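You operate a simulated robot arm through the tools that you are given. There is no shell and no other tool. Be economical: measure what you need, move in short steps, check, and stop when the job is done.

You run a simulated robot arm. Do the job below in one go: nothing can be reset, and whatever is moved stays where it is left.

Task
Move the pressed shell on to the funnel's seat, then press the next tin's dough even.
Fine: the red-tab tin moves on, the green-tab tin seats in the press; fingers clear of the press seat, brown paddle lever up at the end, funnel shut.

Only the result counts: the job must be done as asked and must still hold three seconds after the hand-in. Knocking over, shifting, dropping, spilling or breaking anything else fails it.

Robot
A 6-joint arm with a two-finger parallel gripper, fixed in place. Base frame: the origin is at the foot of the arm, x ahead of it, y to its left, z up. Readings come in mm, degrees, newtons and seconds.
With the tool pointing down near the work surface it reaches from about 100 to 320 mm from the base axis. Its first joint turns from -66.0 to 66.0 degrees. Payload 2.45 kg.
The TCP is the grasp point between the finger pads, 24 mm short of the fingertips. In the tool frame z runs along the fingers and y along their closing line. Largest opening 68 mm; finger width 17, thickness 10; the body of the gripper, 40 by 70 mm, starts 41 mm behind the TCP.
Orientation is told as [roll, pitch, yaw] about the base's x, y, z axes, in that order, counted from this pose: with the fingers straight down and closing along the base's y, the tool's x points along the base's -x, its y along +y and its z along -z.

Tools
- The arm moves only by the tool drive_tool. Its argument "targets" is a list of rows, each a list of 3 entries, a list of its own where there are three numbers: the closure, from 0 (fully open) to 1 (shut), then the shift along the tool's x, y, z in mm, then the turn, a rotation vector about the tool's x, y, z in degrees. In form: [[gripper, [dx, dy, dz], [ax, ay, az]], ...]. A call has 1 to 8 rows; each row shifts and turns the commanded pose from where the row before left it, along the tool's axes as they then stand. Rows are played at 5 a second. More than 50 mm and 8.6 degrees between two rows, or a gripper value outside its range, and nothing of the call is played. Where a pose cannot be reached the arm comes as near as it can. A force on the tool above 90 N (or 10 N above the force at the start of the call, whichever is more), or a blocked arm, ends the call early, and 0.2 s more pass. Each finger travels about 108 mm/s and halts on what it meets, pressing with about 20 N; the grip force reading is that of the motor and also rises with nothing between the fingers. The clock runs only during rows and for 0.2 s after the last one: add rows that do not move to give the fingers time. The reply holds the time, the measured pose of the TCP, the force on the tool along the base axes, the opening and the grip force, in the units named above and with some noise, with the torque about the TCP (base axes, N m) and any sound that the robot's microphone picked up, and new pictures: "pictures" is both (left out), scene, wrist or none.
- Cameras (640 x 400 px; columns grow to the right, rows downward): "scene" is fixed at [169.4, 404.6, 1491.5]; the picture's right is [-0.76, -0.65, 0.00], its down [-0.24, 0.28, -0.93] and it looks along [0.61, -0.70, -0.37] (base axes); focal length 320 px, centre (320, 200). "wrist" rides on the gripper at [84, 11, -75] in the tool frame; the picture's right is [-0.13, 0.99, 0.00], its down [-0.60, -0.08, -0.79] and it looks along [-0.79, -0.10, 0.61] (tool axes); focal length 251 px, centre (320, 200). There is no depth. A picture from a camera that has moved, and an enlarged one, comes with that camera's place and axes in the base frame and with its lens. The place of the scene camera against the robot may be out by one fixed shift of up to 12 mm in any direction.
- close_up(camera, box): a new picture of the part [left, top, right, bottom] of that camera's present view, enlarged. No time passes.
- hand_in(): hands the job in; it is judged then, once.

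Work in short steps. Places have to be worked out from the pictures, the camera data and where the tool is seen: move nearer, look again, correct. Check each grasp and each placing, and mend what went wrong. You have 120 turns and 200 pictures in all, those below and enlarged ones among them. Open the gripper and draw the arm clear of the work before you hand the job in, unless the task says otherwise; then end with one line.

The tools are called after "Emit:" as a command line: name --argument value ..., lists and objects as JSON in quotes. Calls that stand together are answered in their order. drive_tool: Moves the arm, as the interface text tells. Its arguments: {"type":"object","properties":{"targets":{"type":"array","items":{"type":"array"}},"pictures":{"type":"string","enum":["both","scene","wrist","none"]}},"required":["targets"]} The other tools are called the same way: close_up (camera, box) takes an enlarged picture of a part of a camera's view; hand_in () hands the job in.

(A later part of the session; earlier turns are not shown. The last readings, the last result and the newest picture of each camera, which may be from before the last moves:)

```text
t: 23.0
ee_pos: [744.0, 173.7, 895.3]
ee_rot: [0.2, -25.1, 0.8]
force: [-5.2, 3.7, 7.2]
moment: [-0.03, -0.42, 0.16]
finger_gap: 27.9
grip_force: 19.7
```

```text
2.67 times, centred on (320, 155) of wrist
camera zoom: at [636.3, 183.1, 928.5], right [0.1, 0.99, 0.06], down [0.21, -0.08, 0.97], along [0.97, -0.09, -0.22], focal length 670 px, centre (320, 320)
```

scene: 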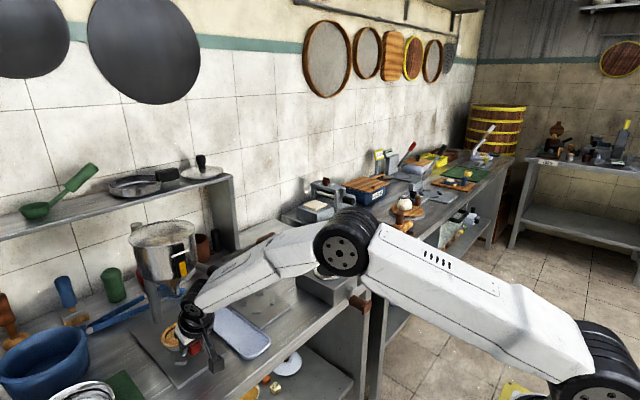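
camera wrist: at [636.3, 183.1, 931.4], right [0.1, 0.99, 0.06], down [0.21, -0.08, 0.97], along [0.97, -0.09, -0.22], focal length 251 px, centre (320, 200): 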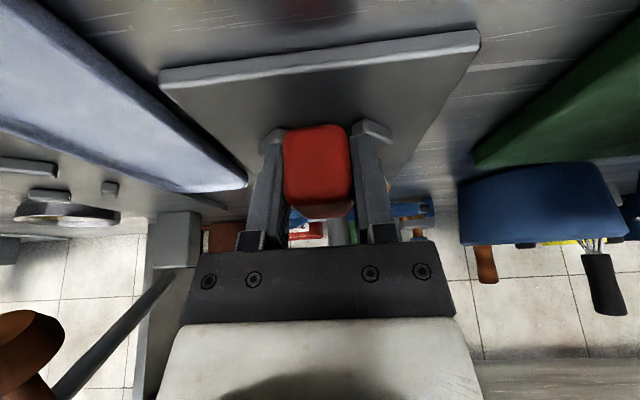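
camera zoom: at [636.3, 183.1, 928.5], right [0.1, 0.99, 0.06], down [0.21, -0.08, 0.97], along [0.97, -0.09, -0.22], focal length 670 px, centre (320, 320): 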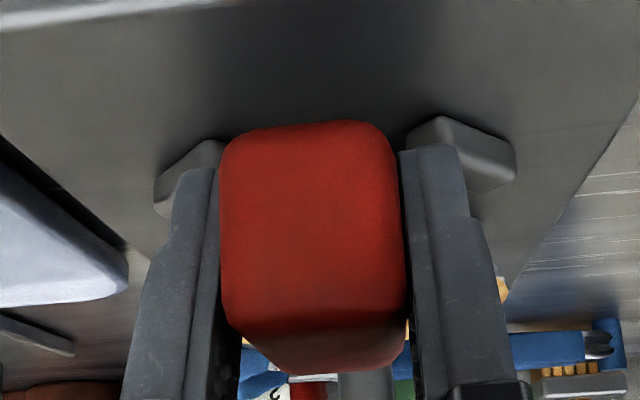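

Contact pushes the tool toward -x and +y. I raise 3 mm, shift -2.5 mm in x and +1.3 mm in y, and lower again.

Emit:
drive_tool --targets '[[1, [-1.3, 0, -2.8], [0, 0, 0]], [1, [2.3, 1.3, -1.1], [0, 0, 0]], [1, [0.6, 0, 1.4], [0, 0, 0]], [1, [0.7, 0, 1.4], [0, 0, 0]], [1, [0, 0, 0], [0, 0, 0]]]' --pictures "none"

```text
t: 24.2
ee_pos: [742.2, 174.6, 894.5]
ee_rot: [0.2, -25.0, 0.8]
force: [0.5, -0.5, -1.3]
moment: [-0.01, 0.07, -0.06]
finger_gap: 27.7
grip_force: 19.9
```

The tin hangs free again at a lower height. I continue down in small steps.

Emit:
drive_tool --targets '[[1, [0.5, 0, 1.0], [0, 0, 0]], [1, [0.5, 0, 1.0], [0, 0, 0]], [1, [0, 0, 0], [0, 0, 0]]]' --pictures "none"

Emit:
close_up --camera "wrist" --box '[210, 80, 430, 230]'

Emit:
close_up --camera "scene" --box '[170, 300, 250, 360]'

```text
t: 25.0
ee_pos: [741.3, 174.0, 893.4]
ee_rot: [0.2, -24.9, 0.7]
force: [1.7, -3.5, 2.0]
moment: [0.04, -0.09, -0.17]
finger_gap: 27.9
grip_force: 20.2
```

```text
2.67 times, centred on (320, 155) of wrist
camera zoom: at [633.8, 183.6, 926.2], right [0.1, 0.99, 0.06], down [0.21, -0.08, 0.97], along [0.97, -0.09, -0.22], focal length 670 px, centre (320, 320)
```

zoom: 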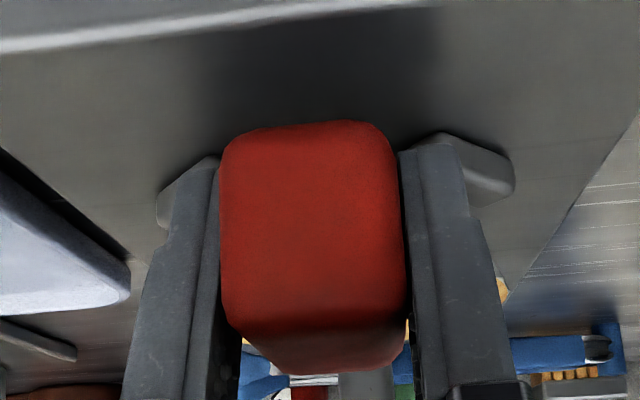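

```text
6.67 times, centred on (210, 330) of scene
camera zoom: at [169.5, 404.5, 1491.5], right [-0.76, -0.65, 0.0], down [-0.24, 0.28, -0.93], along [0.61, -0.7, -0.37], focal length 2137 px, centre (1053, -667)
```

zoom: 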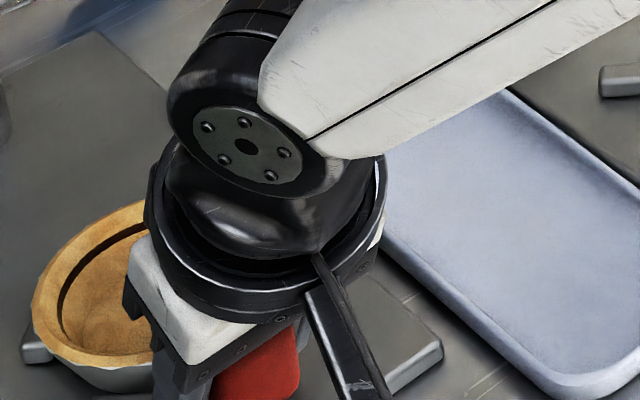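

Light contact at a height matching the original seat. I nudge -0.6 mm in y and lower 1.5 mm more.

Emit:
drive_tool --targets '[[1, [-0.4, -0.7, 0.1], [0, 0, 0]], [1, [0.35, 0, 0.7], [0, 0, 0]], [1, [0.35, 0, 0.7], [0, 0, 0]], [1, [0, 0, 0], [0, 0, 0]]]' --pictures "none"

```text
t: 26.0
ee_pos: [742.4, 174.3, 892.1]
ee_rot: [0.2, -25.1, 0.8]
force: [5.6, 0.9, 6.5]
moment: [0.07, -0.34, -0.07]
finger_gap: 27.7
grip_force: 19.5
```

The reading fits the tin resting on the plate at its seated height. I relieve the small x force with +0.8 mm and open the fingers gently.

Emit:
drive_tool --targets '[[1, [-0.7, 0, 0.3], [0, 0, 0]], [1, [0, 0, 0], [0, 0, 0]], [0.5, [0, 0, 0], [0, 0, 0]], [0.3, [0, 0, 0], [0, 0, 0]], [0, [0, 0, 0], [0, 0, 0]], [0, [0, 0, 0], [0, 0, 0]]]' --pictures "wrist"

Emit:
close_up --camera "wrist" --box '[210, 80, 430, 230]'

Emit:
close_up --camera "scene" --box '[170, 300, 250, 360]'

```text
t: 27.4
ee_pos: [741.1, 175.4, 891.4]
ee_rot: [0.4, -25.0, 0.8]
force: [0.0, -0.2, 0.5]
moment: [-0.03, -0.03, -0.01]
finger_gap: 67.9
grip_force: 0.0
camera wrist: at [634.0, 183.0, 924.2], right [0.1, 0.99, 0.06], down [0.21, -0.08, 0.97], along [0.97, -0.09, -0.22], focal length 251 px, centre (320, 200)
```

wrist: 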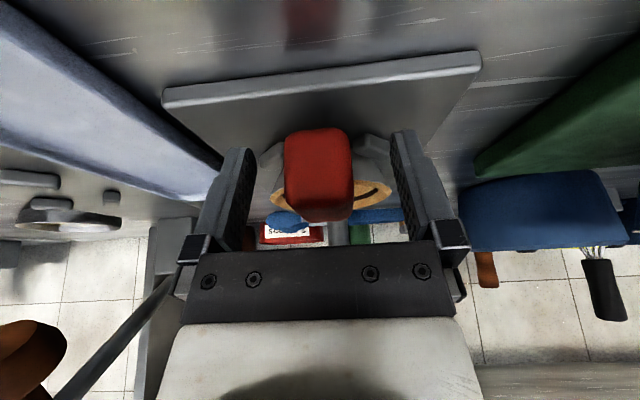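

```text
2.67 times, centred on (320, 155) of wrist
camera zoom: at [634.0, 183.0, 924.2], right [0.1, 0.99, 0.06], down [0.21, -0.08, 0.97], along [0.97, -0.09, -0.22], focal length 670 px, centre (320, 320)
```

zoom: 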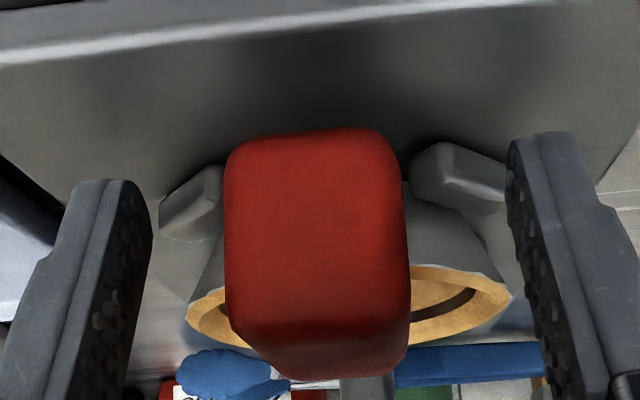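

```text
6.67 times, centred on (210, 330) of scene
camera zoom: at [169.4, 404.6, 1491.5], right [-0.76, -0.65, 0.0], down [-0.24, 0.28, -0.93], along [0.61, -0.7, -0.37], focal length 2137 px, centre (1053, -667)
```

zoom: 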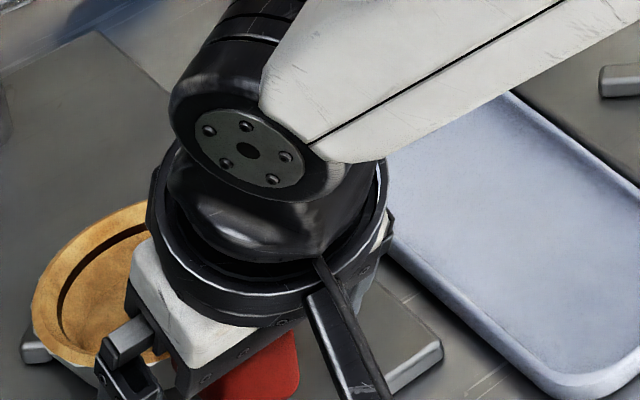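

The tin sits level between the pins. I withdraw straight back (-x) and check.

Emit:
drive_tool --targets '[[0, [18, 0, -8.4], [0, 0, 0]], [0, [23, 0, -10.7], [0, 0, 0]], [0, [27, 0, -12.6], [0, 0, 0]], [0, [0, 0, 0], [0, 0, 0]]]' --pictures "wrist"

Emit:
close_up --camera "wrist" --box '[210, 80, 430, 230]'

Emit:
close_up --camera "scene" --box '[150, 290, 270, 370]'

```text
t: 28.4
ee_pos: [668.5, 173.4, 891.4]
ee_rot: [0.3, -25.0, 0.9]
force: [0.1, 0.3, -0.4]
moment: [0.01, -0.01, -0.02]
finger_gap: 67.9
grip_force: 0.1
camera wrist: at [559.7, 183.2, 923.6], right [0.1, 0.99, 0.06], down [0.21, -0.08, 0.97], along [0.97, -0.09, -0.22], focal length 251 px, centre (320, 200)
```

wrist: 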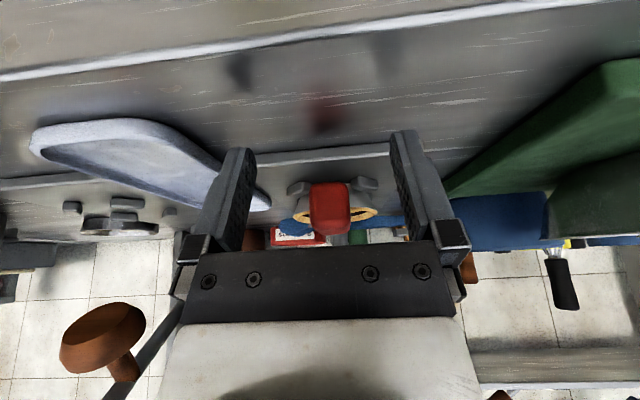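

```text
2.67 times, centred on (320, 155) of wrist
camera zoom: at [559.7, 183.2, 923.6], right [0.1, 0.99, 0.06], down [0.21, -0.08, 0.97], along [0.97, -0.09, -0.22], focal length 670 px, centre (320, 320)
```

zoom: 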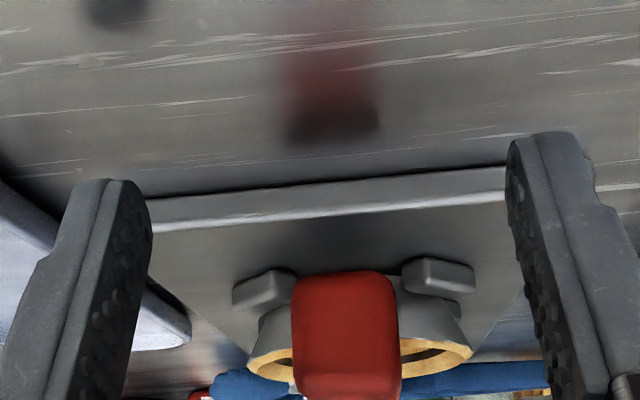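

```text
5.00 times, centred on (210, 330) of scene
camera zoom: at [169.4, 404.6, 1491.5], right [-0.76, -0.65, 0.0], down [-0.24, 0.28, -0.93], along [0.61, -0.7, -0.37], focal length 1603 px, centre (870, -450)
```

zoom: 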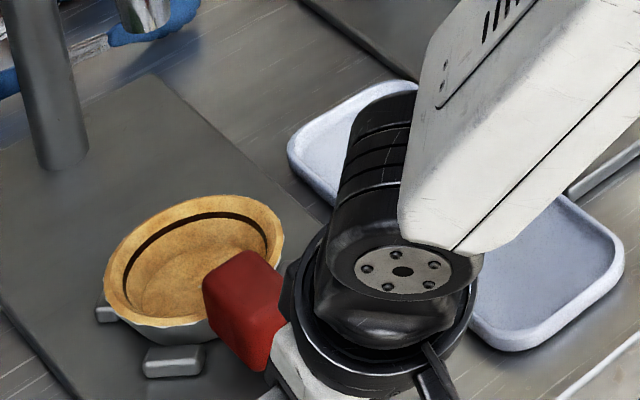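

The red-tab tin is seated. Now I retreat up and back, level the tool to vertical, and travel toward the rack for the green-tab tin.

Emit:
drive_tool --targets '[[0, [0, 0, -45], [0, 0, 0]], [0, [0, 0, -45], [0, 0, 0]], [0, [20, 0, -40], [0, 0, 0]], [0, [20, -10, -30], [0, 8.3, 0]], [0, [20, -20, -25], [0, 8.3, 0]], [0, [0, -40, -25], [0, 8.3, 0]], [0, [0, -48, 0], [0, 0, 0]], [0, [0, -48, 0], [0, 0, 0]]]' --pictures "none"

```text
t: 30.2
ee_pos: [538.2, -0.3, 1063.9]
ee_rot: [0.2, 0.0, 0.9]
force: [0.4, -0.3, 0.0]
moment: [0.02, -0.04, 0.0]
finger_gap: 67.9
grip_force: 0.1
```

Emit:
drive_tool --targets '[[0, [0, -47, -8], [0, 0, 0]], [0, [0, -47, -8], [0, 0, 0]], [0, [0, -47, -8], [0, 0, 0]], [0, [0, -47, -8], [0, 0, 0]], [0, [0, -47, -8], [0, 0, 0]], [0, [0, -47, -8], [0, 0, 0]], [0, [0, -47, -8], [0, 0, 0]], [0, [0, 0, 0], [0, 0, 0]]]' --pictures "both"

Emit:
close_up --camera "wrist" --box '[180, 20, 480, 240]'

Emit:
close_up --camera "scene" --box '[130, 230, 290, 340]'

Emit:
close_up --camera "scene" --box '[270, 210, 410, 310]'

```text
t: 32.0
ee_pos: [541.3, -324.5, 1117.1]
ee_rot: [0.1, -0.1, 1.0]
force: [0.1, 0.2, -0.1]
moment: [-0.01, 0.02, -0.01]
finger_gap: 68.0
grip_force: 0.1
camera wrist: at [456.2, -316.2, 1192.4], right [0.11, 0.99, 0.0], down [0.6, -0.07, 0.79], along [0.79, -0.09, -0.61], focal length 251 px, centre (320, 200)
```

scene: 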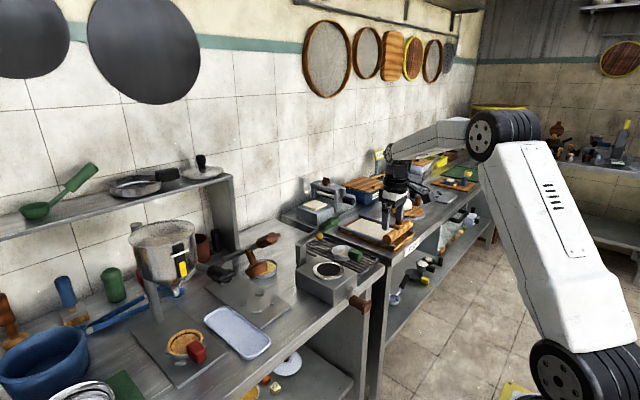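
wrist: 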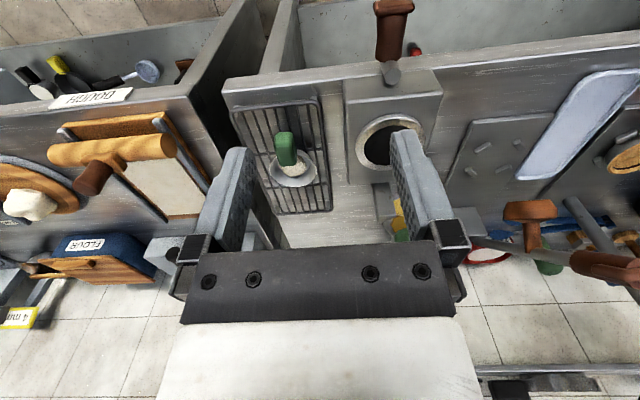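

```text
1.82 times, centred on (330, 130) of wrist
camera zoom: at [456.2, -316.2, 1192.4], right [0.11, 0.99, 0.0], down [0.6, -0.07, 0.79], along [0.79, -0.09, -0.61], focal length 457 px, centre (302, 327)
```

zoom: 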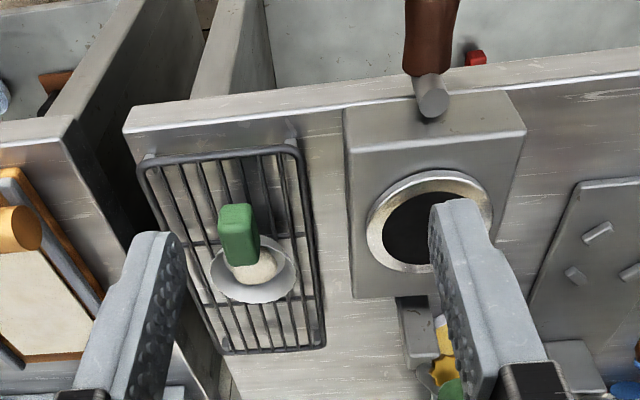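

```text
3.64 times, centred on (210, 285) of scene
camera zoom: at [169.5, 404.5, 1491.5], right [-0.76, -0.65, 0.0], down [-0.24, 0.28, -0.93], along [0.61, -0.7, -0.37], focal length 1166 px, centre (720, -109)
```

zoom: 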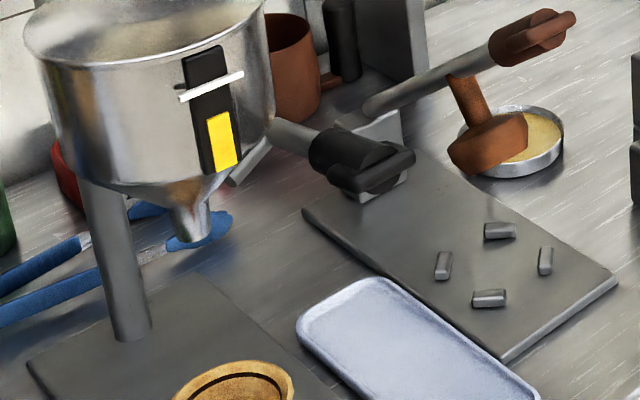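

```text
4.00 times, centred on (340, 260) of scene
camera zoom: at [169.5, 404.5, 1491.5], right [-0.76, -0.65, 0.0], down [-0.24, 0.28, -0.93], along [0.61, -0.7, -0.37], focal length 1282 px, centre (240, -40)
```

zoom: 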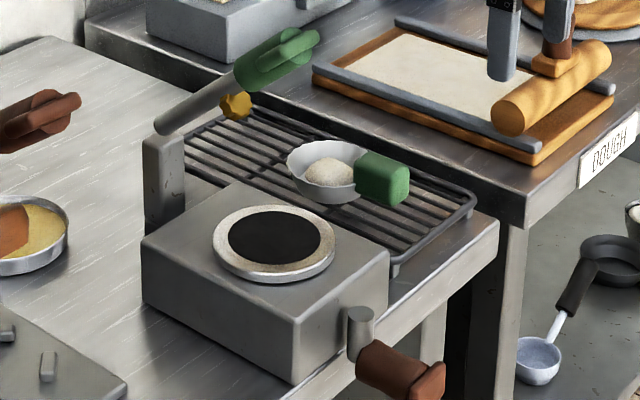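

The green-tab tin is about at (762,-398), with its tab toward the robot centred near (706,-396,895) and no lever above it. I take the same 25° tilt and approach.

Emit:
drive_tool --targets '[[0, [0, 0, 0], [0, 0, 1]], [0, [0, 0, 0], [0, -8.3, 0]], [0, [0, 0, 0], [0, -8.3, 0]], [0, [0, 0, 0], [0, -8.3, 0]], [0, [-5.8, -17.5, 40], [0, 0, 0]], [0, [-5.8, -17.5, 40], [0, 0, 0]], [0, [-5.8, -17.5, 40], [0, 0, 0]], [0, [-5.8, -17.5, 40], [0, 0, 0]]]' --pictures "wrist"

Emit:
close_up --camera "wrist" --box '[190, 40, 450, 240]'

```text
t: 33.8
ee_pos: [630.8, -395.1, 979.5]
ee_rot: [0.1, -25.1, -0.3]
force: [-0.1, -0.2, 0.1]
moment: [-0.01, 0.0, -0.03]
finger_gap: 68.0
grip_force: 0.0
camera wrist: at [523.1, -383.2, 1012.8], right [0.12, 0.99, 0.06], down [0.21, -0.08, 0.97], along [0.97, -0.1, -0.22], focal length 251 px, centre (320, 200)
```

wrist: 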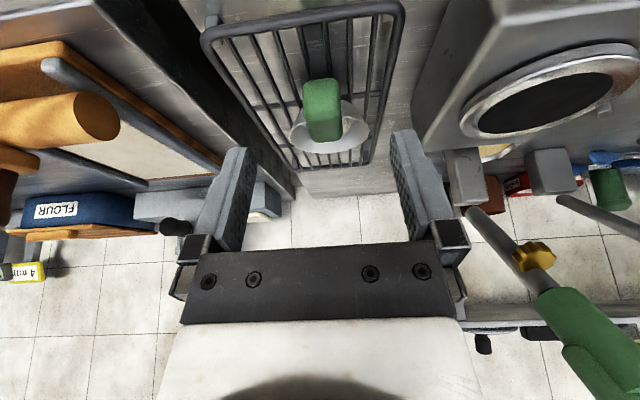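

```text
2.00 times, centred on (320, 140) of wrist
camera zoom: at [523.1, -383.2, 1012.8], right [0.12, 0.99, 0.06], down [0.21, -0.08, 0.97], along [0.97, -0.1, -0.22], focal length 503 px, centre (320, 320)
```

zoom: 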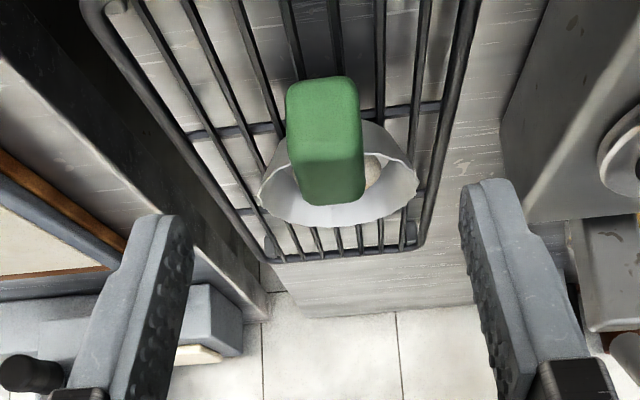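

I close in along the tool axis by about 50 mm and look again.

Emit:
drive_tool --targets '[[0, [0, 0, 25], [0, 0, 0]], [0, [0, 0, 25], [0, 0, 0]], [0, [0, 0, 0], [0, 0, 0]]]' --pictures "none"

Emit:
close_up --camera "wrist" --box '[190, 40, 450, 240]'

Emit:
close_up --camera "scene" --box '[300, 210, 420, 300]'

```text
t: 34.6
ee_pos: [650.9, -394.9, 934.2]
ee_rot: [0.1, -24.9, -0.2]
force: [0.3, -0.7, 0.4]
moment: [0.0, 0.0, -0.01]
finger_gap: 68.1
grip_force: 0.1
```

```text
2.00 times, centred on (320, 140) of wrist
camera zoom: at [543.0, -383.3, 967.4], right [0.12, 0.99, 0.06], down [0.21, -0.08, 0.97], along [0.97, -0.1, -0.22], focal length 503 px, centre (320, 320)
```

zoom: 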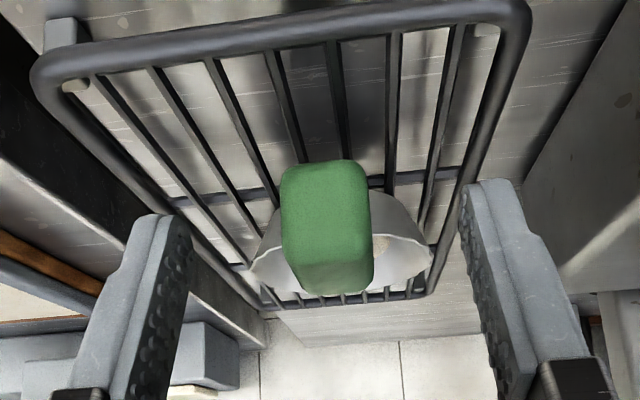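

```text
4.44 times, centred on (360, 255) of scene
camera zoom: at [169.4, 404.6, 1491.5], right [-0.76, -0.65, 0.0], down [-0.24, 0.28, -0.93], along [0.61, -0.7, -0.37], focal length 1425 px, centre (142, -44)
```

zoom: 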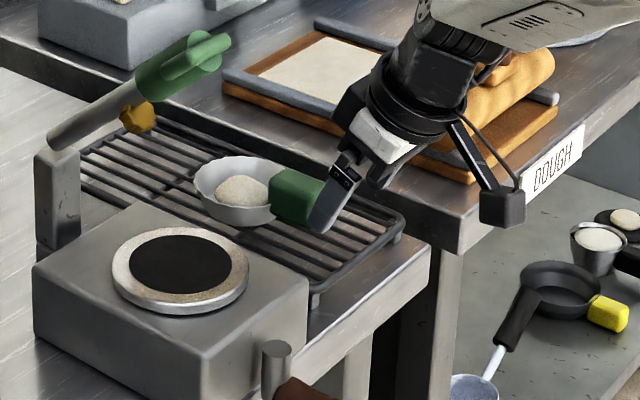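

By comparison with the red tab view, the green tab sits about 11 mm higher and about 46 mm nearer. The grasp target is therefore about (697,-395.5,903). I advance.

Emit:
drive_tool --targets '[[0, [-9.5, -0.2, 15.8], [0, 0, 0]], [0, [-9.5, -0.2, 15.8], [0, 0, 0]], [0, [-9.6, -0.2, 15.9], [0, 0, 0]], [0, [0, 0, 0], [0, 0, 0]]]' --pictures "wrist"

Emit:
close_up --camera "scene" --box '[300, 210, 420, 300]'

```text
t: 35.6
ee_pos: [697.6, -395.0, 905.9]
ee_rot: [0.1, -24.9, -0.2]
force: [0.4, 0.6, -0.1]
moment: [-0.01, 0.0, 0.0]
finger_gap: 68.0
grip_force: 0.1
camera wrist: at [589.7, -384.4, 938.5], right [0.12, 0.99, 0.06], down [0.21, -0.08, 0.97], along [0.97, -0.1, -0.22], focal length 251 px, centre (320, 200)
```

wrist: 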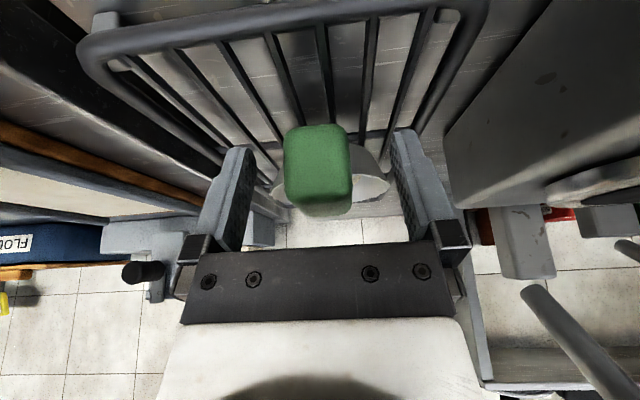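

```text
4.44 times, centred on (360, 255) of scene
camera zoom: at [169.4, 404.6, 1491.5], right [-0.76, -0.65, 0.0], down [-0.24, 0.28, -0.93], along [0.61, -0.7, -0.37], focal length 1425 px, centre (142, -44)
```

zoom: 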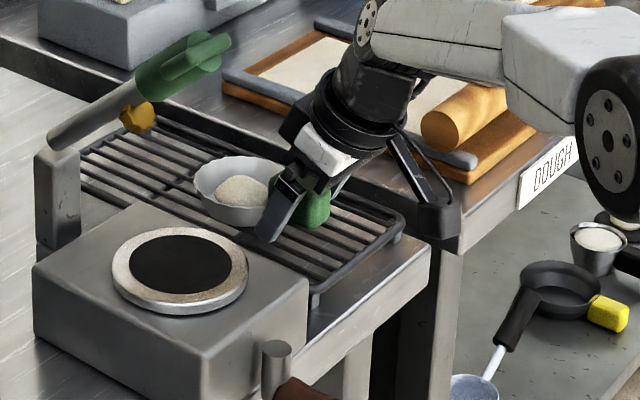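

The view matches the red grasp almost exactly, so I close on the green tab.

Emit:
drive_tool --targets '[[0.3, [0, 0, 0], [0, 0, 0]], [0.6, [0, 0, 0], [0, 0, 0]], [0.9, [0, 0, 0], [0, 0, 0]], [1, [0, 0, 0], [0, 0, 0]], [1, [0, 0, 0], [0, 0, 0]]]' --pictures "wrist"

```text
t: 36.8
ee_pos: [697.7, -396.4, 905.0]
ee_rot: [0.2, -25.0, -0.2]
force: [0.7, 0.9, -0.7]
moment: [-0.06, -0.01, 0.02]
finger_gap: 27.8
grip_force: 20.4
camera wrist: at [589.5, -384.4, 938.6], right [0.12, 0.99, 0.06], down [0.21, -0.08, 0.97], along [0.97, -0.1, -0.22], focal length 251 px, centre (320, 200)
```

wrist: 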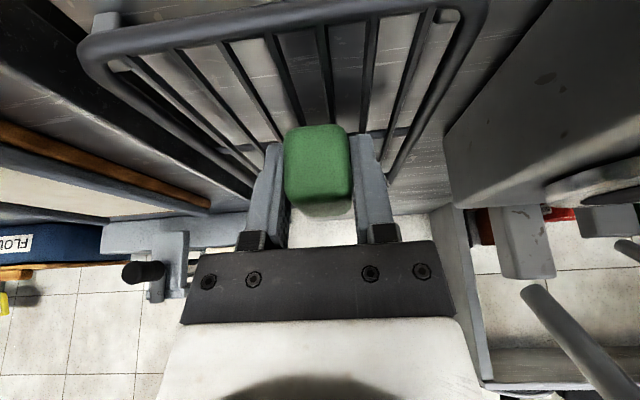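

The grip is good (27.8 mm). I lift straight up 40 mm and check that the tin hangs level.

Emit:
drive_tool --targets '[[1, [-2.1, 0, -4.5], [0, 0, 0]], [1, [-4.2, 0, -9.1], [0, 0, 0]], [1, [-4.2, 0, -9.1], [0, 0, 0]], [1, [-6.3, 0, -13.6], [0, 0, 0]], [1, [0, 0, 0], [0, 0, 0]]]' --pictures "wrist"

Emit:
close_up --camera "scene" --box '[280, 190, 420, 300]'

```text
t: 38.0
ee_pos: [697.4, -396.4, 947.0]
ee_rot: [0.3, -24.9, -0.2]
force: [0.3, 0.3, -1.2]
moment: [0.0, 0.06, 0.03]
finger_gap: 27.8
grip_force: 20.4
camera wrist: at [588.9, -384.1, 978.8], right [0.12, 0.99, 0.06], down [0.21, -0.08, 0.97], along [0.97, -0.1, -0.22], focal length 251 px, centre (320, 200)
```

wrist: 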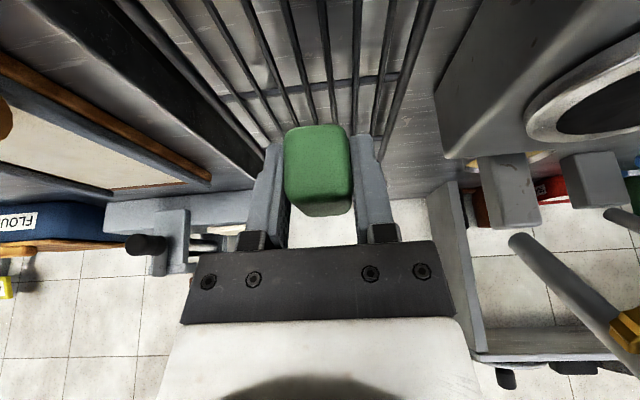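

```text
3.64 times, centred on (350, 245) of scene
camera zoom: at [169.5, 404.5, 1491.5], right [-0.76, -0.65, 0.0], down [-0.24, 0.28, -0.93], along [0.61, -0.7, -0.37], focal length 1166 px, centre (211, 36)
```

zoom: 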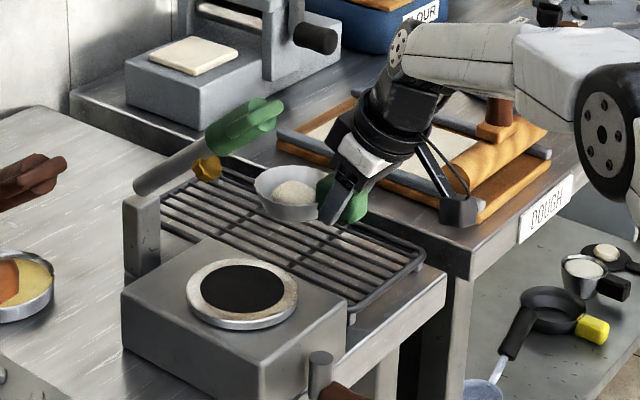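

Level and secure. I retract to about (560,-396,1010), ahead of the block and levers.

Emit:
drive_tool --targets '[[1, [16.3, 0, -19.2], [0, 0, 0]], [1, [16.3, 0, -19.2], [0, 0, 0]], [1, [16.3, 0, -19.2], [0, 0, 0]], [1, [16.3, 0, -19.2], [0, 0, 0]], [1, [16.3, 0, -19.2], [0, 0, 0]], [1, [16.0, 0, -19], [0, 0, 0]], [1, [0, 0, 0], [0, 0, 0]]]' --pictures "wrist"

```text
t: 39.6
ee_pos: [559.2, -395.7, 1009.1]
ee_rot: [0.1, -25.0, -0.2]
force: [-0.2, -0.1, -0.7]
moment: [0.01, 0.03, -0.01]
finger_gap: 27.9
grip_force: 20.4
camera wrist: at [450.6, -383.7, 1041.6], right [0.12, 0.99, 0.06], down [0.21, -0.08, 0.97], along [0.97, -0.1, -0.22], focal length 251 px, centre (320, 200)
```

wrist: 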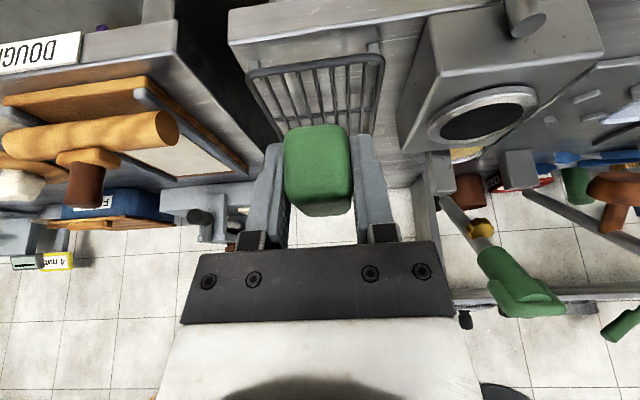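

Now I move sideways to y about -155, passing in front of the green lever.

Emit:
drive_tool --targets '[[1, [0, 25, 0], [0, 0, 0]], [1, [0, 31, 0], [0, 0, 0]], [1, [0, 31, 0], [0, 0, 0]], [1, [0, 31, 0], [0, 0, 0]], [1, [0, 31, 0], [0, 0, 0]], [1, [0, 31, 0], [0, 0, 0]], [1, [0, 31, 0], [0, 0, 0]], [1, [0, 29, 0], [0, 0, 0]]]' --pictures "both"

```text
t: 41.4
ee_pos: [560.3, -155.3, 1010.2]
ee_rot: [0.2, -24.9, -0.3]
force: [0.7, 0.7, -1.4]
moment: [0.0, 0.04, 0.02]
finger_gap: 27.7
grip_force: 19.4
camera wrist: at [452.3, -143.4, 1042.3], right [0.12, 0.99, 0.06], down [0.21, -0.08, 0.97], along [0.97, -0.1, -0.22], focal length 251 px, centre (320, 200)
```

scene: 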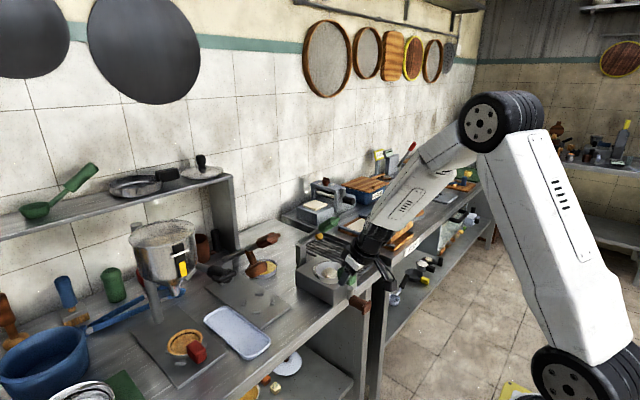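
wrist: 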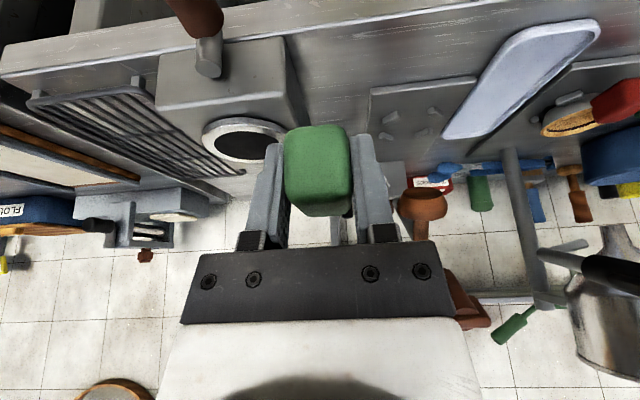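

All is clear. I proceed diagonally to the position in front of the press at (665,-45,923).

Emit:
drive_tool --targets '[[1, [-6.5, 15, 12.7], [0, 0, 0]], [1, [-6.5, 15, 12.7], [0, 0, 0]], [1, [-6.5, 15, 12.7], [0, 0, 0]], [1, [-6.5, 15, 12.7], [0, 0, 0]], [1, [-8.1, 12.5, 18.1], [0, 0, 0]], [1, [-8.1, 12.5, 18.1], [0, 0, 0]], [1, [-8.1, 12.5, 18.1], [0, 0, 0]], [1, [-8.1, 12.5, 18.1], [0, 0, 0]]]' --pictures "wrist"

Emit:
close_up --camera "scene" --box '[200, 220, 340, 330]'

```text
t: 43.2
ee_pos: [663.6, -45.1, 923.9]
ee_rot: [0.2, -25.0, -0.3]
force: [0.3, -0.4, -1.9]
moment: [-0.03, 0.08, 0.02]
finger_gap: 27.7
grip_force: 20.2
camera wrist: at [555.6, -34.0, 956.0], right [0.12, 0.99, 0.06], down [0.21, -0.08, 0.97], along [0.97, -0.1, -0.22], focal length 251 px, centre (320, 200)
```

wrist: 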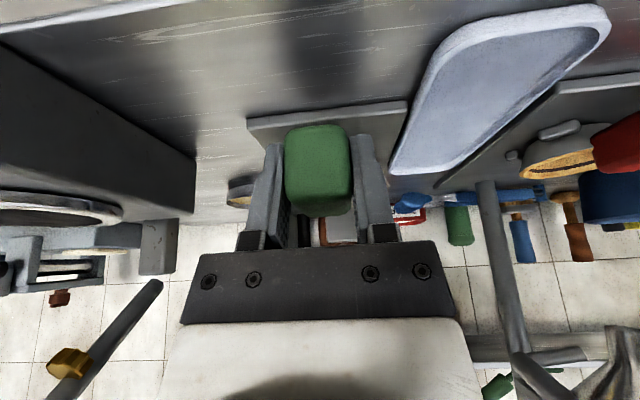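

```text
3.64 times, centred on (270, 275) of scene
camera zoom: at [169.5, 404.6, 1491.5], right [-0.76, -0.65, 0.0], down [-0.24, 0.28, -0.93], along [0.61, -0.7, -0.37], focal length 1166 px, centre (502, -73)
```

zoom: 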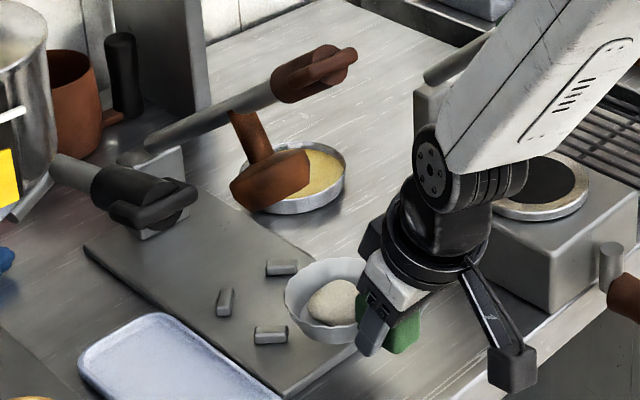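

I move forward over the press seat at the lifted height and compare the pins with the earlier reference.

Emit:
drive_tool --targets '[[1, [-17.7, 0.2, 8.2], [0, 0, 0]], [1, [-17.7, 0.2, 8.2], [0, 0, 0]], [1, [-17.7, 0.2, 8.2], [0, 0, 0]], [1, [-17.7, 0, 8.4], [0, 0, 0]], [1, [0, 0, 0], [0, 0, 0]]]' --pictures "wrist"

Emit:
close_up --camera "wrist" --box '[160, 0, 460, 180]'

Emit:
close_up --camera "scene" --box '[220, 250, 310, 320]'

```text
t: 44.4
ee_pos: [742.9, -45.8, 923.4]
ee_rot: [0.1, -24.9, -0.2]
force: [1.2, -0.7, -1.2]
moment: [-0.01, 0.07, 0.0]
finger_gap: 28.0
grip_force: 19.8
camera wrist: at [635.7, -34.6, 955.9], right [0.12, 0.99, 0.06], down [0.21, -0.08, 0.97], along [0.97, -0.1, -0.22], focal length 251 px, centre (320, 200)
```

wrist: 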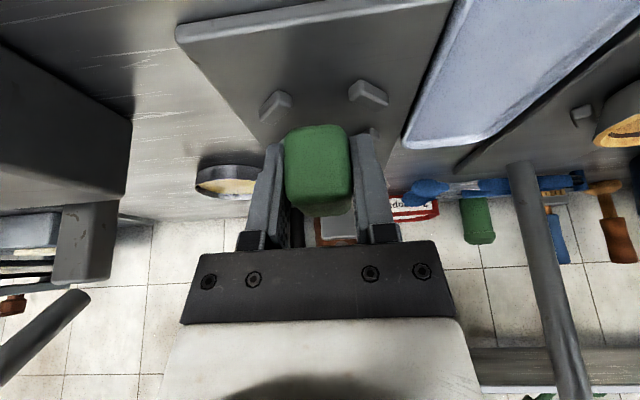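

```text
2.13 times, centred on (310, 90) of wrist
camera zoom: at [635.7, -34.6, 955.9], right [0.12, 0.99, 0.06], down [0.21, -0.08, 0.97], along [0.97, -0.1, -0.22], focal length 536 px, centre (341, 435)
```

zoom: 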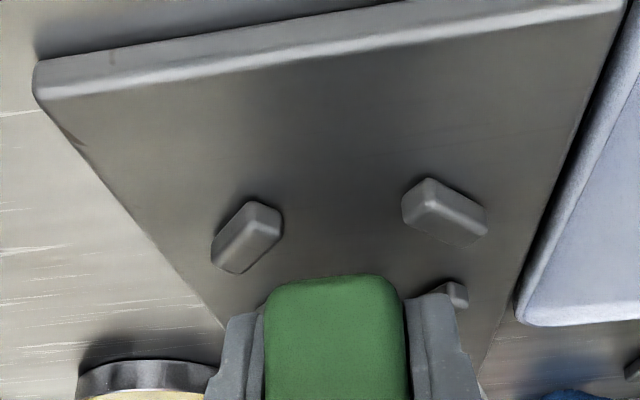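

```text
5.71 times, centred on (265, 285) of scene
camera zoom: at [169.5, 404.6, 1491.5], right [-0.76, -0.65, 0.0], down [-0.24, 0.28, -0.93], along [0.61, -0.7, -0.37], focal length 1832 px, centre (634, -286)
```

zoom: 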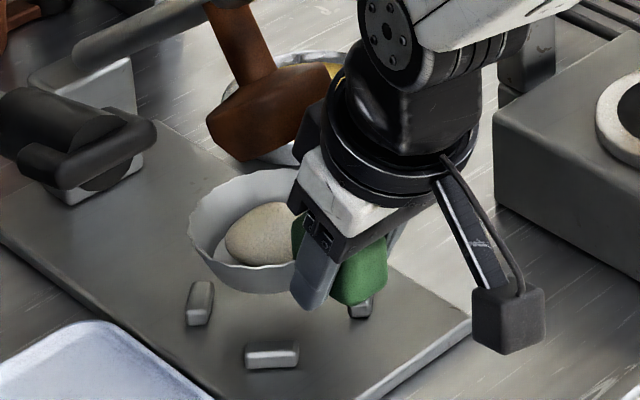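

The pins match the reference within 1 px. I lower straight down in stages while watching the force.

Emit:
drive_tool --targets '[[1, [2.1, 0, 4.53], [0, 0, 0]], [1, [2.1, 0, 4.53], [0, 0, 0]], [1, [2.1, 0, 4.53], [0, 0, 0]], [1, [2.1, 0, 4.53], [0, 0, 0]], [1, [1.3, 0, 2.7], [0, 0, 0]], [1, [0, 0, 0], [0, 0, 0]]]' --pictures "none"

```text
t: 45.8
ee_pos: [743.2, -44.5, 900.9]
ee_rot: [0.2, -24.9, -0.2]
force: [-8.6, -0.7, 6.9]
moment: [0.04, -0.33, 0.0]
finger_gap: 27.7
grip_force: 19.5
```

There is contact pushing -x, so the tin is touching the rear pins. I raise 4 mm, shift -3 mm in x, and lower again.

Emit:
drive_tool --targets '[[1, [-1.7, 0, -3.6], [0, 0, 0]], [1, [2.7, 0, -1.3], [0, 0, 0]], [1, [1.0, 0, 2.0], [0, 0, 0]], [1, [0.9, 0, 1.9], [0, 0, 0]], [1, [0, 0, 0], [0, 0, 0]]]' --pictures "none"

```text
t: 47.0
ee_pos: [739.8, -44.9, 899.6]
ee_rot: [0.1, -25.0, -0.2]
force: [-0.4, -1.2, -1.6]
moment: [0.0, 0.05, -0.05]
finger_gap: 28.1
grip_force: 20.3
```

Free again and lower. I continue down.

Emit:
drive_tool --targets '[[1, [0.7, 0, 1.4], [0, 0, 0]], [1, [0.7, 0, 1.4], [0, 0, 0]], [1, [0, 0, 0], [0, 0, 0]]]' --pictures "none"

Emit:
close_up --camera "wrist" --box '[210, 80, 430, 230]'

Emit:
close_up --camera "scene" --box '[220, 250, 310, 320]'

```text
t: 47.8
ee_pos: [740.2, -43.9, 895.3]
ee_rot: [0.2, -25.0, -0.2]
force: [1.0, 0.1, -1.9]
moment: [-0.01, 0.05, -0.02]
finger_gap: 27.8
grip_force: 20.0
```

```text
2.67 times, centred on (320, 155) of wrist
camera zoom: at [632.2, -33.0, 929.0], right [0.12, 0.99, 0.06], down [0.21, -0.08, 0.97], along [0.97, -0.1, -0.22], focal length 670 px, centre (320, 320)
```

zoom: 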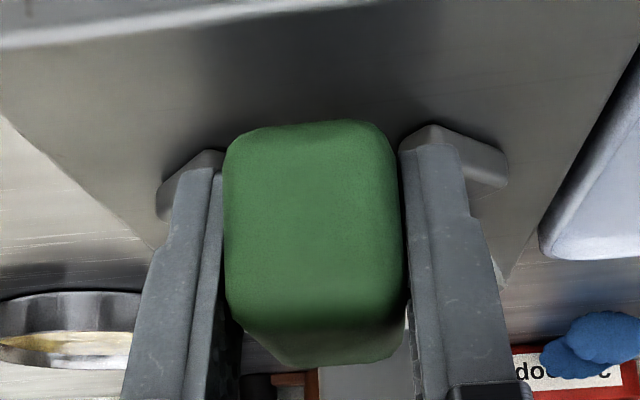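

```text
5.71 times, centred on (265, 285) of scene
camera zoom: at [169.5, 404.5, 1491.5], right [-0.76, -0.65, 0.0], down [-0.24, 0.28, -0.93], along [0.61, -0.7, -0.37], focal length 1832 px, centre (634, -286)
```

zoom: 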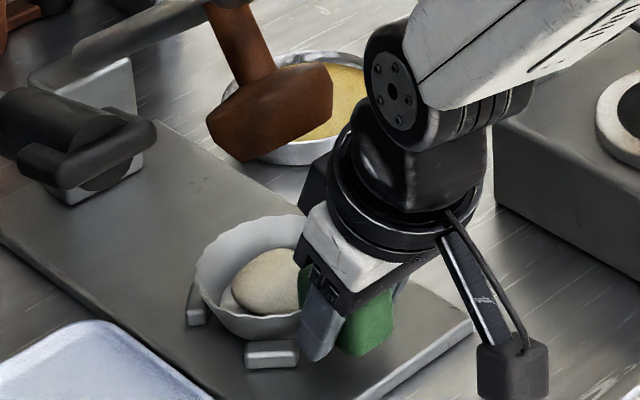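

The tin is entering between the pins with no contact yet. I go a further 3 mm down.

Emit:
drive_tool --targets '[[1, [0.45, 0, 0.9], [0, 0, 0]], [1, [0.45, 0, 0.9], [0, 0, 0]], [1, [0.3, 0, 0.6], [0, 0, 0]], [1, [0, 0, 0], [0, 0, 0]]]' --pictures "none"

```text
t: 48.8
ee_pos: [740.4, -43.8, 893.5]
ee_rot: [0.1, -25.1, -0.2]
force: [-6.8, -5.2, 9.6]
moment: [-0.03, -0.24, -0.02]
finger_gap: 28.2
grip_force: 19.6
```

Contact is at about seated height, with side forces toward -x and -y. I relieve with -1 mm in x and -0.8 mm in y and lower by 0.8 mm.

Emit:
drive_tool --targets '[[1, [0.9, -0.8, -0.4], [0, 0, 0]], [1, [0, 0, 0], [0, 0, 0]], [1, [0.35, 0, 0.7], [0, 0, 0]], [1, [0, 0, 0], [0, 0, 0]]]' --pictures "none"

```text
t: 49.8
ee_pos: [740.4, -44.9, 893.2]
ee_rot: [0.2, -25.1, -0.1]
force: [9.7, -2.7, 5.8]
moment: [-0.04, -0.36, -0.2]
finger_gap: 27.9
grip_force: 19.7
```

Now the front pins push back, so the tin is captured between front and rear pins and seated. I relieve +0.5 mm in x and release.

Emit:
drive_tool --targets '[[1, [-0.5, -0.2, 0.2], [0, 0, 0]], [1, [0, 0, 0], [0, 0, 0]], [0.5, [0, 0, 0], [0, 0, 0]], [0.3, [0, 0, 0], [0, 0, 0]], [0, [0, 0, 0], [0, 0, 0]], [0, [0, 0, 0], [0, 0, 0]]]' --pictures "none"

Emit:
close_up --camera "wrist" --box '[210, 80, 430, 230]'

Emit:
close_up --camera "scene" --box '[220, 250, 310, 320]'

```text
t: 51.2
ee_pos: [739.9, -44.7, 892.4]
ee_rot: [0.2, -25.0, -0.2]
force: [0.7, 0.3, 0.1]
moment: [0.02, 0.01, -0.03]
finger_gap: 67.9
grip_force: 0.2
```

```text
2.67 times, centred on (320, 155) of wrist
camera zoom: at [631.8, -33.6, 925.4], right [0.12, 0.99, 0.06], down [0.21, -0.08, 0.97], along [0.97, -0.1, -0.22], focal length 670 px, centre (320, 320)
```

zoom: 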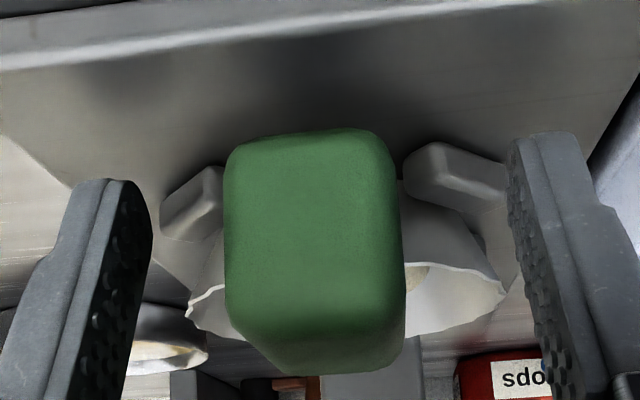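

```text
5.71 times, centred on (265, 285) of scene
camera zoom: at [169.4, 404.6, 1491.5], right [-0.76, -0.65, 0.0], down [-0.24, 0.28, -0.93], along [0.61, -0.7, -0.37], focal length 1832 px, centre (634, -286)
```

zoom: 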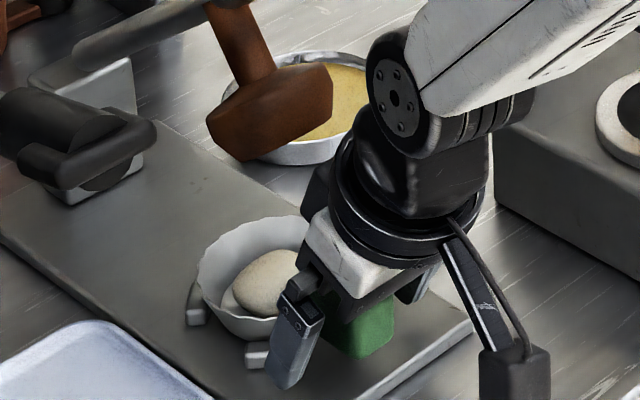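

The green-tab tin is seated with the dough inside. I withdraw back along -x, then up and in front of the lever to look at its handle.

Emit:
drive_tool --targets '[[0, [18, 0, -8.4], [0, 0, 0]], [0, [25, 0, -11.7], [0, 0, 0]], [0, [27, 0, -12.6], [0, 0, 0]], [0, [0, 0, -45], [0, 0, 0]], [0, [0, 0, -45], [0, 0, 0]], [0, [10, 0, -45], [0, 0, 0]], [0, [0, 0, -40], [0, 8.3, 0]], [0, [0, 0, 0], [0, 0, 0]]]' --pictures "none"

Emit:
close_up --camera "scene" --box '[150, 220, 330, 350]'

```text
t: 53.0
ee_pos: [578.3, -44.2, 1049.0]
ee_rot: [0.1, -16.7, -0.2]
force: [0.9, -0.4, -0.5]
moment: [-0.01, 0.01, 0.01]
finger_gap: 68.1
grip_force: 0.2
```

```text
3.08 times, centred on (240, 285) of scene
camera zoom: at [169.4, 404.6, 1491.5], right [-0.76, -0.65, 0.0], down [-0.24, 0.28, -0.93], along [0.61, -0.7, -0.37], focal length 986 px, centre (566, -62)
```

zoom: 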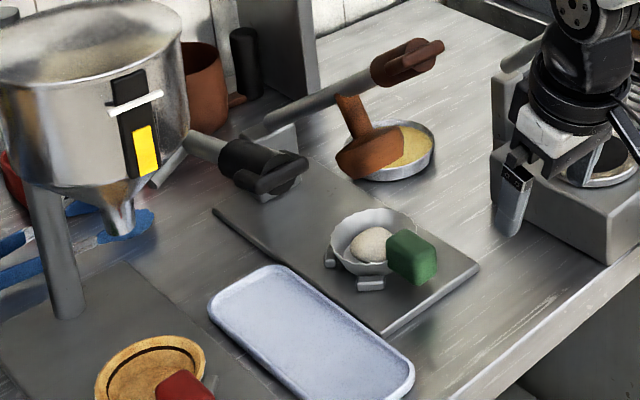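

Both tins look right. Now I raise with the tool vertical to view the brown handle.

Emit:
drive_tool --targets '[[0, [0, 0, -30], [0, 8.3, 0]], [0, [0, 0, -30], [0, 8.4, 0]], [0, [-8, 0, -40], [0, 0, 0]], [0, [-8, 0, -40], [0, 0, 0]], [0, [-8, 0, -30], [0, 0, 0]], [0, [0, 0, 0], [0, 0, 0]]]' --pictures "wrist"

Emit:
close_up --camera "wrist" --box '[220, 60, 420, 250]'

```text
t: 54.4
ee_pos: [590.8, -45.2, 1216.1]
ee_rot: [0.1, 0.1, -0.1]
force: [0.3, -0.4, 1.3]
moment: [-0.04, 0.02, -0.02]
finger_gap: 67.7
grip_force: 0.1
camera wrist: at [505.9, -33.8, 1291.6], right [0.13, 0.99, 0.0], down [0.6, -0.08, 0.79], along [0.79, -0.1, -0.61], focal length 251 px, centre (320, 200)
```

wrist: 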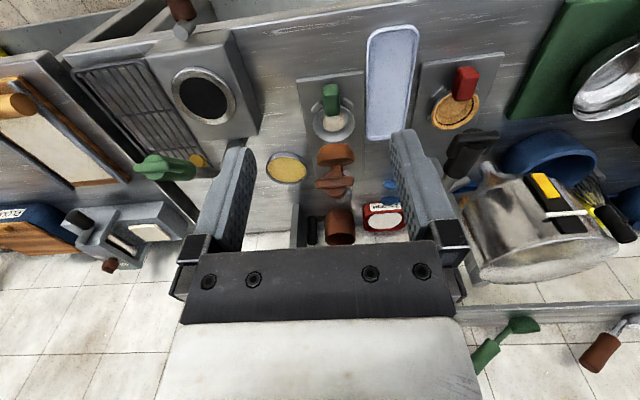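

```text
2.11 times, centred on (320, 155) of wrist
camera zoom: at [505.9, -33.8, 1291.6], right [0.13, 0.99, 0.0], down [0.6, -0.08, 0.79], along [0.79, -0.1, -0.61], focal length 529 px, centre (320, 295)
```

zoom: 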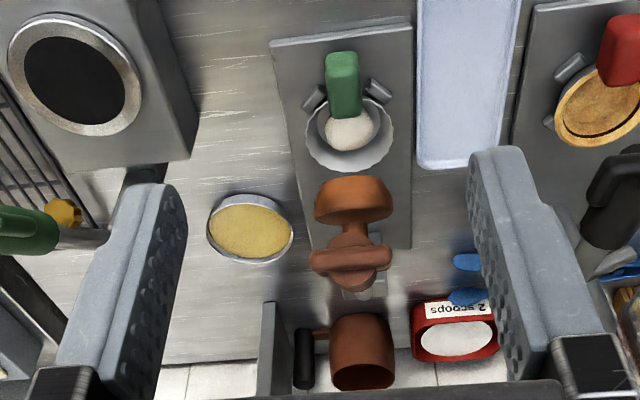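

The paddle crossbar is at about (712,-44,1112), about 42 mm wide in y. I close the fingers and move the fingertips to just above it, then check.

Emit:
drive_tool --targets '[[1, [-30, 0.3, 0], [0, 0, 0]], [1, [-30, 0.3, 0], [0, 0, 0]], [1, [-30, 0.3, 20], [0, 0, 0]], [1, [-30, 0.3, 24], [0, 0, 0]], [1, [0, 0, 0], [0, 0, 0]]]' --pictures "wrist"

Emit:
close_up --camera "wrist" --box '[240, 60, 420, 240]'

Emit:
close_up --camera "scene" --box '[210, 200, 330, 300]'

```text
t: 55.6
ee_pos: [710.4, -44.1, 1173.5]
ee_rot: [0.1, 0.0, -0.1]
force: [-0.6, -0.7, 0.0]
moment: [-0.01, -0.01, 0.0]
finger_gap: 0.0
grip_force: 20.4
camera wrist: at [626.1, -33.8, 1247.9], right [0.13, 0.99, 0.0], down [0.6, -0.08, 0.79], along [0.79, -0.1, -0.61], focal length 251 px, centre (320, 200)
```

wrist: 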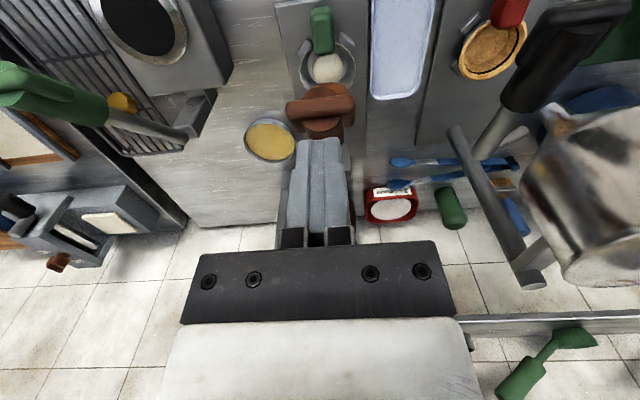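

```text
2.22 times, centred on (330, 150) of wrist
camera zoom: at [626.1, -33.8, 1247.9], right [0.13, 0.99, 0.0], down [0.6, -0.08, 0.79], along [0.79, -0.1, -0.61], focal length 559 px, centre (298, 311)
```

zoom: 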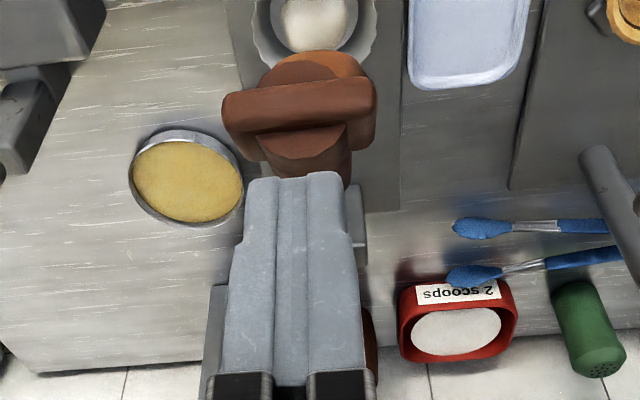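

```text
4.00 times, centred on (270, 250) of scene
camera zoom: at [169.4, 404.6, 1491.5], right [-0.76, -0.65, 0.0], down [-0.24, 0.28, -0.93], along [0.61, -0.7, -0.37], focal length 1282 px, centre (520, 0)
```

zoom: 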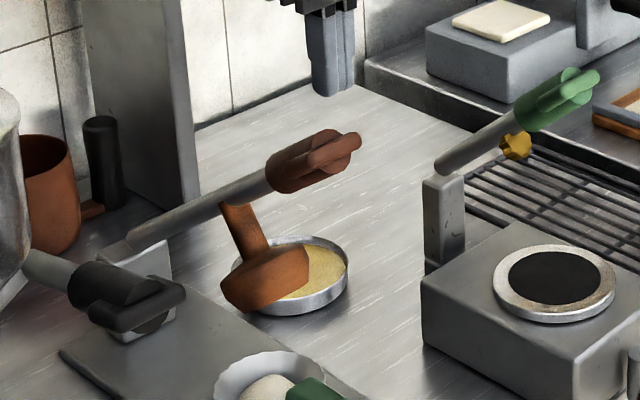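

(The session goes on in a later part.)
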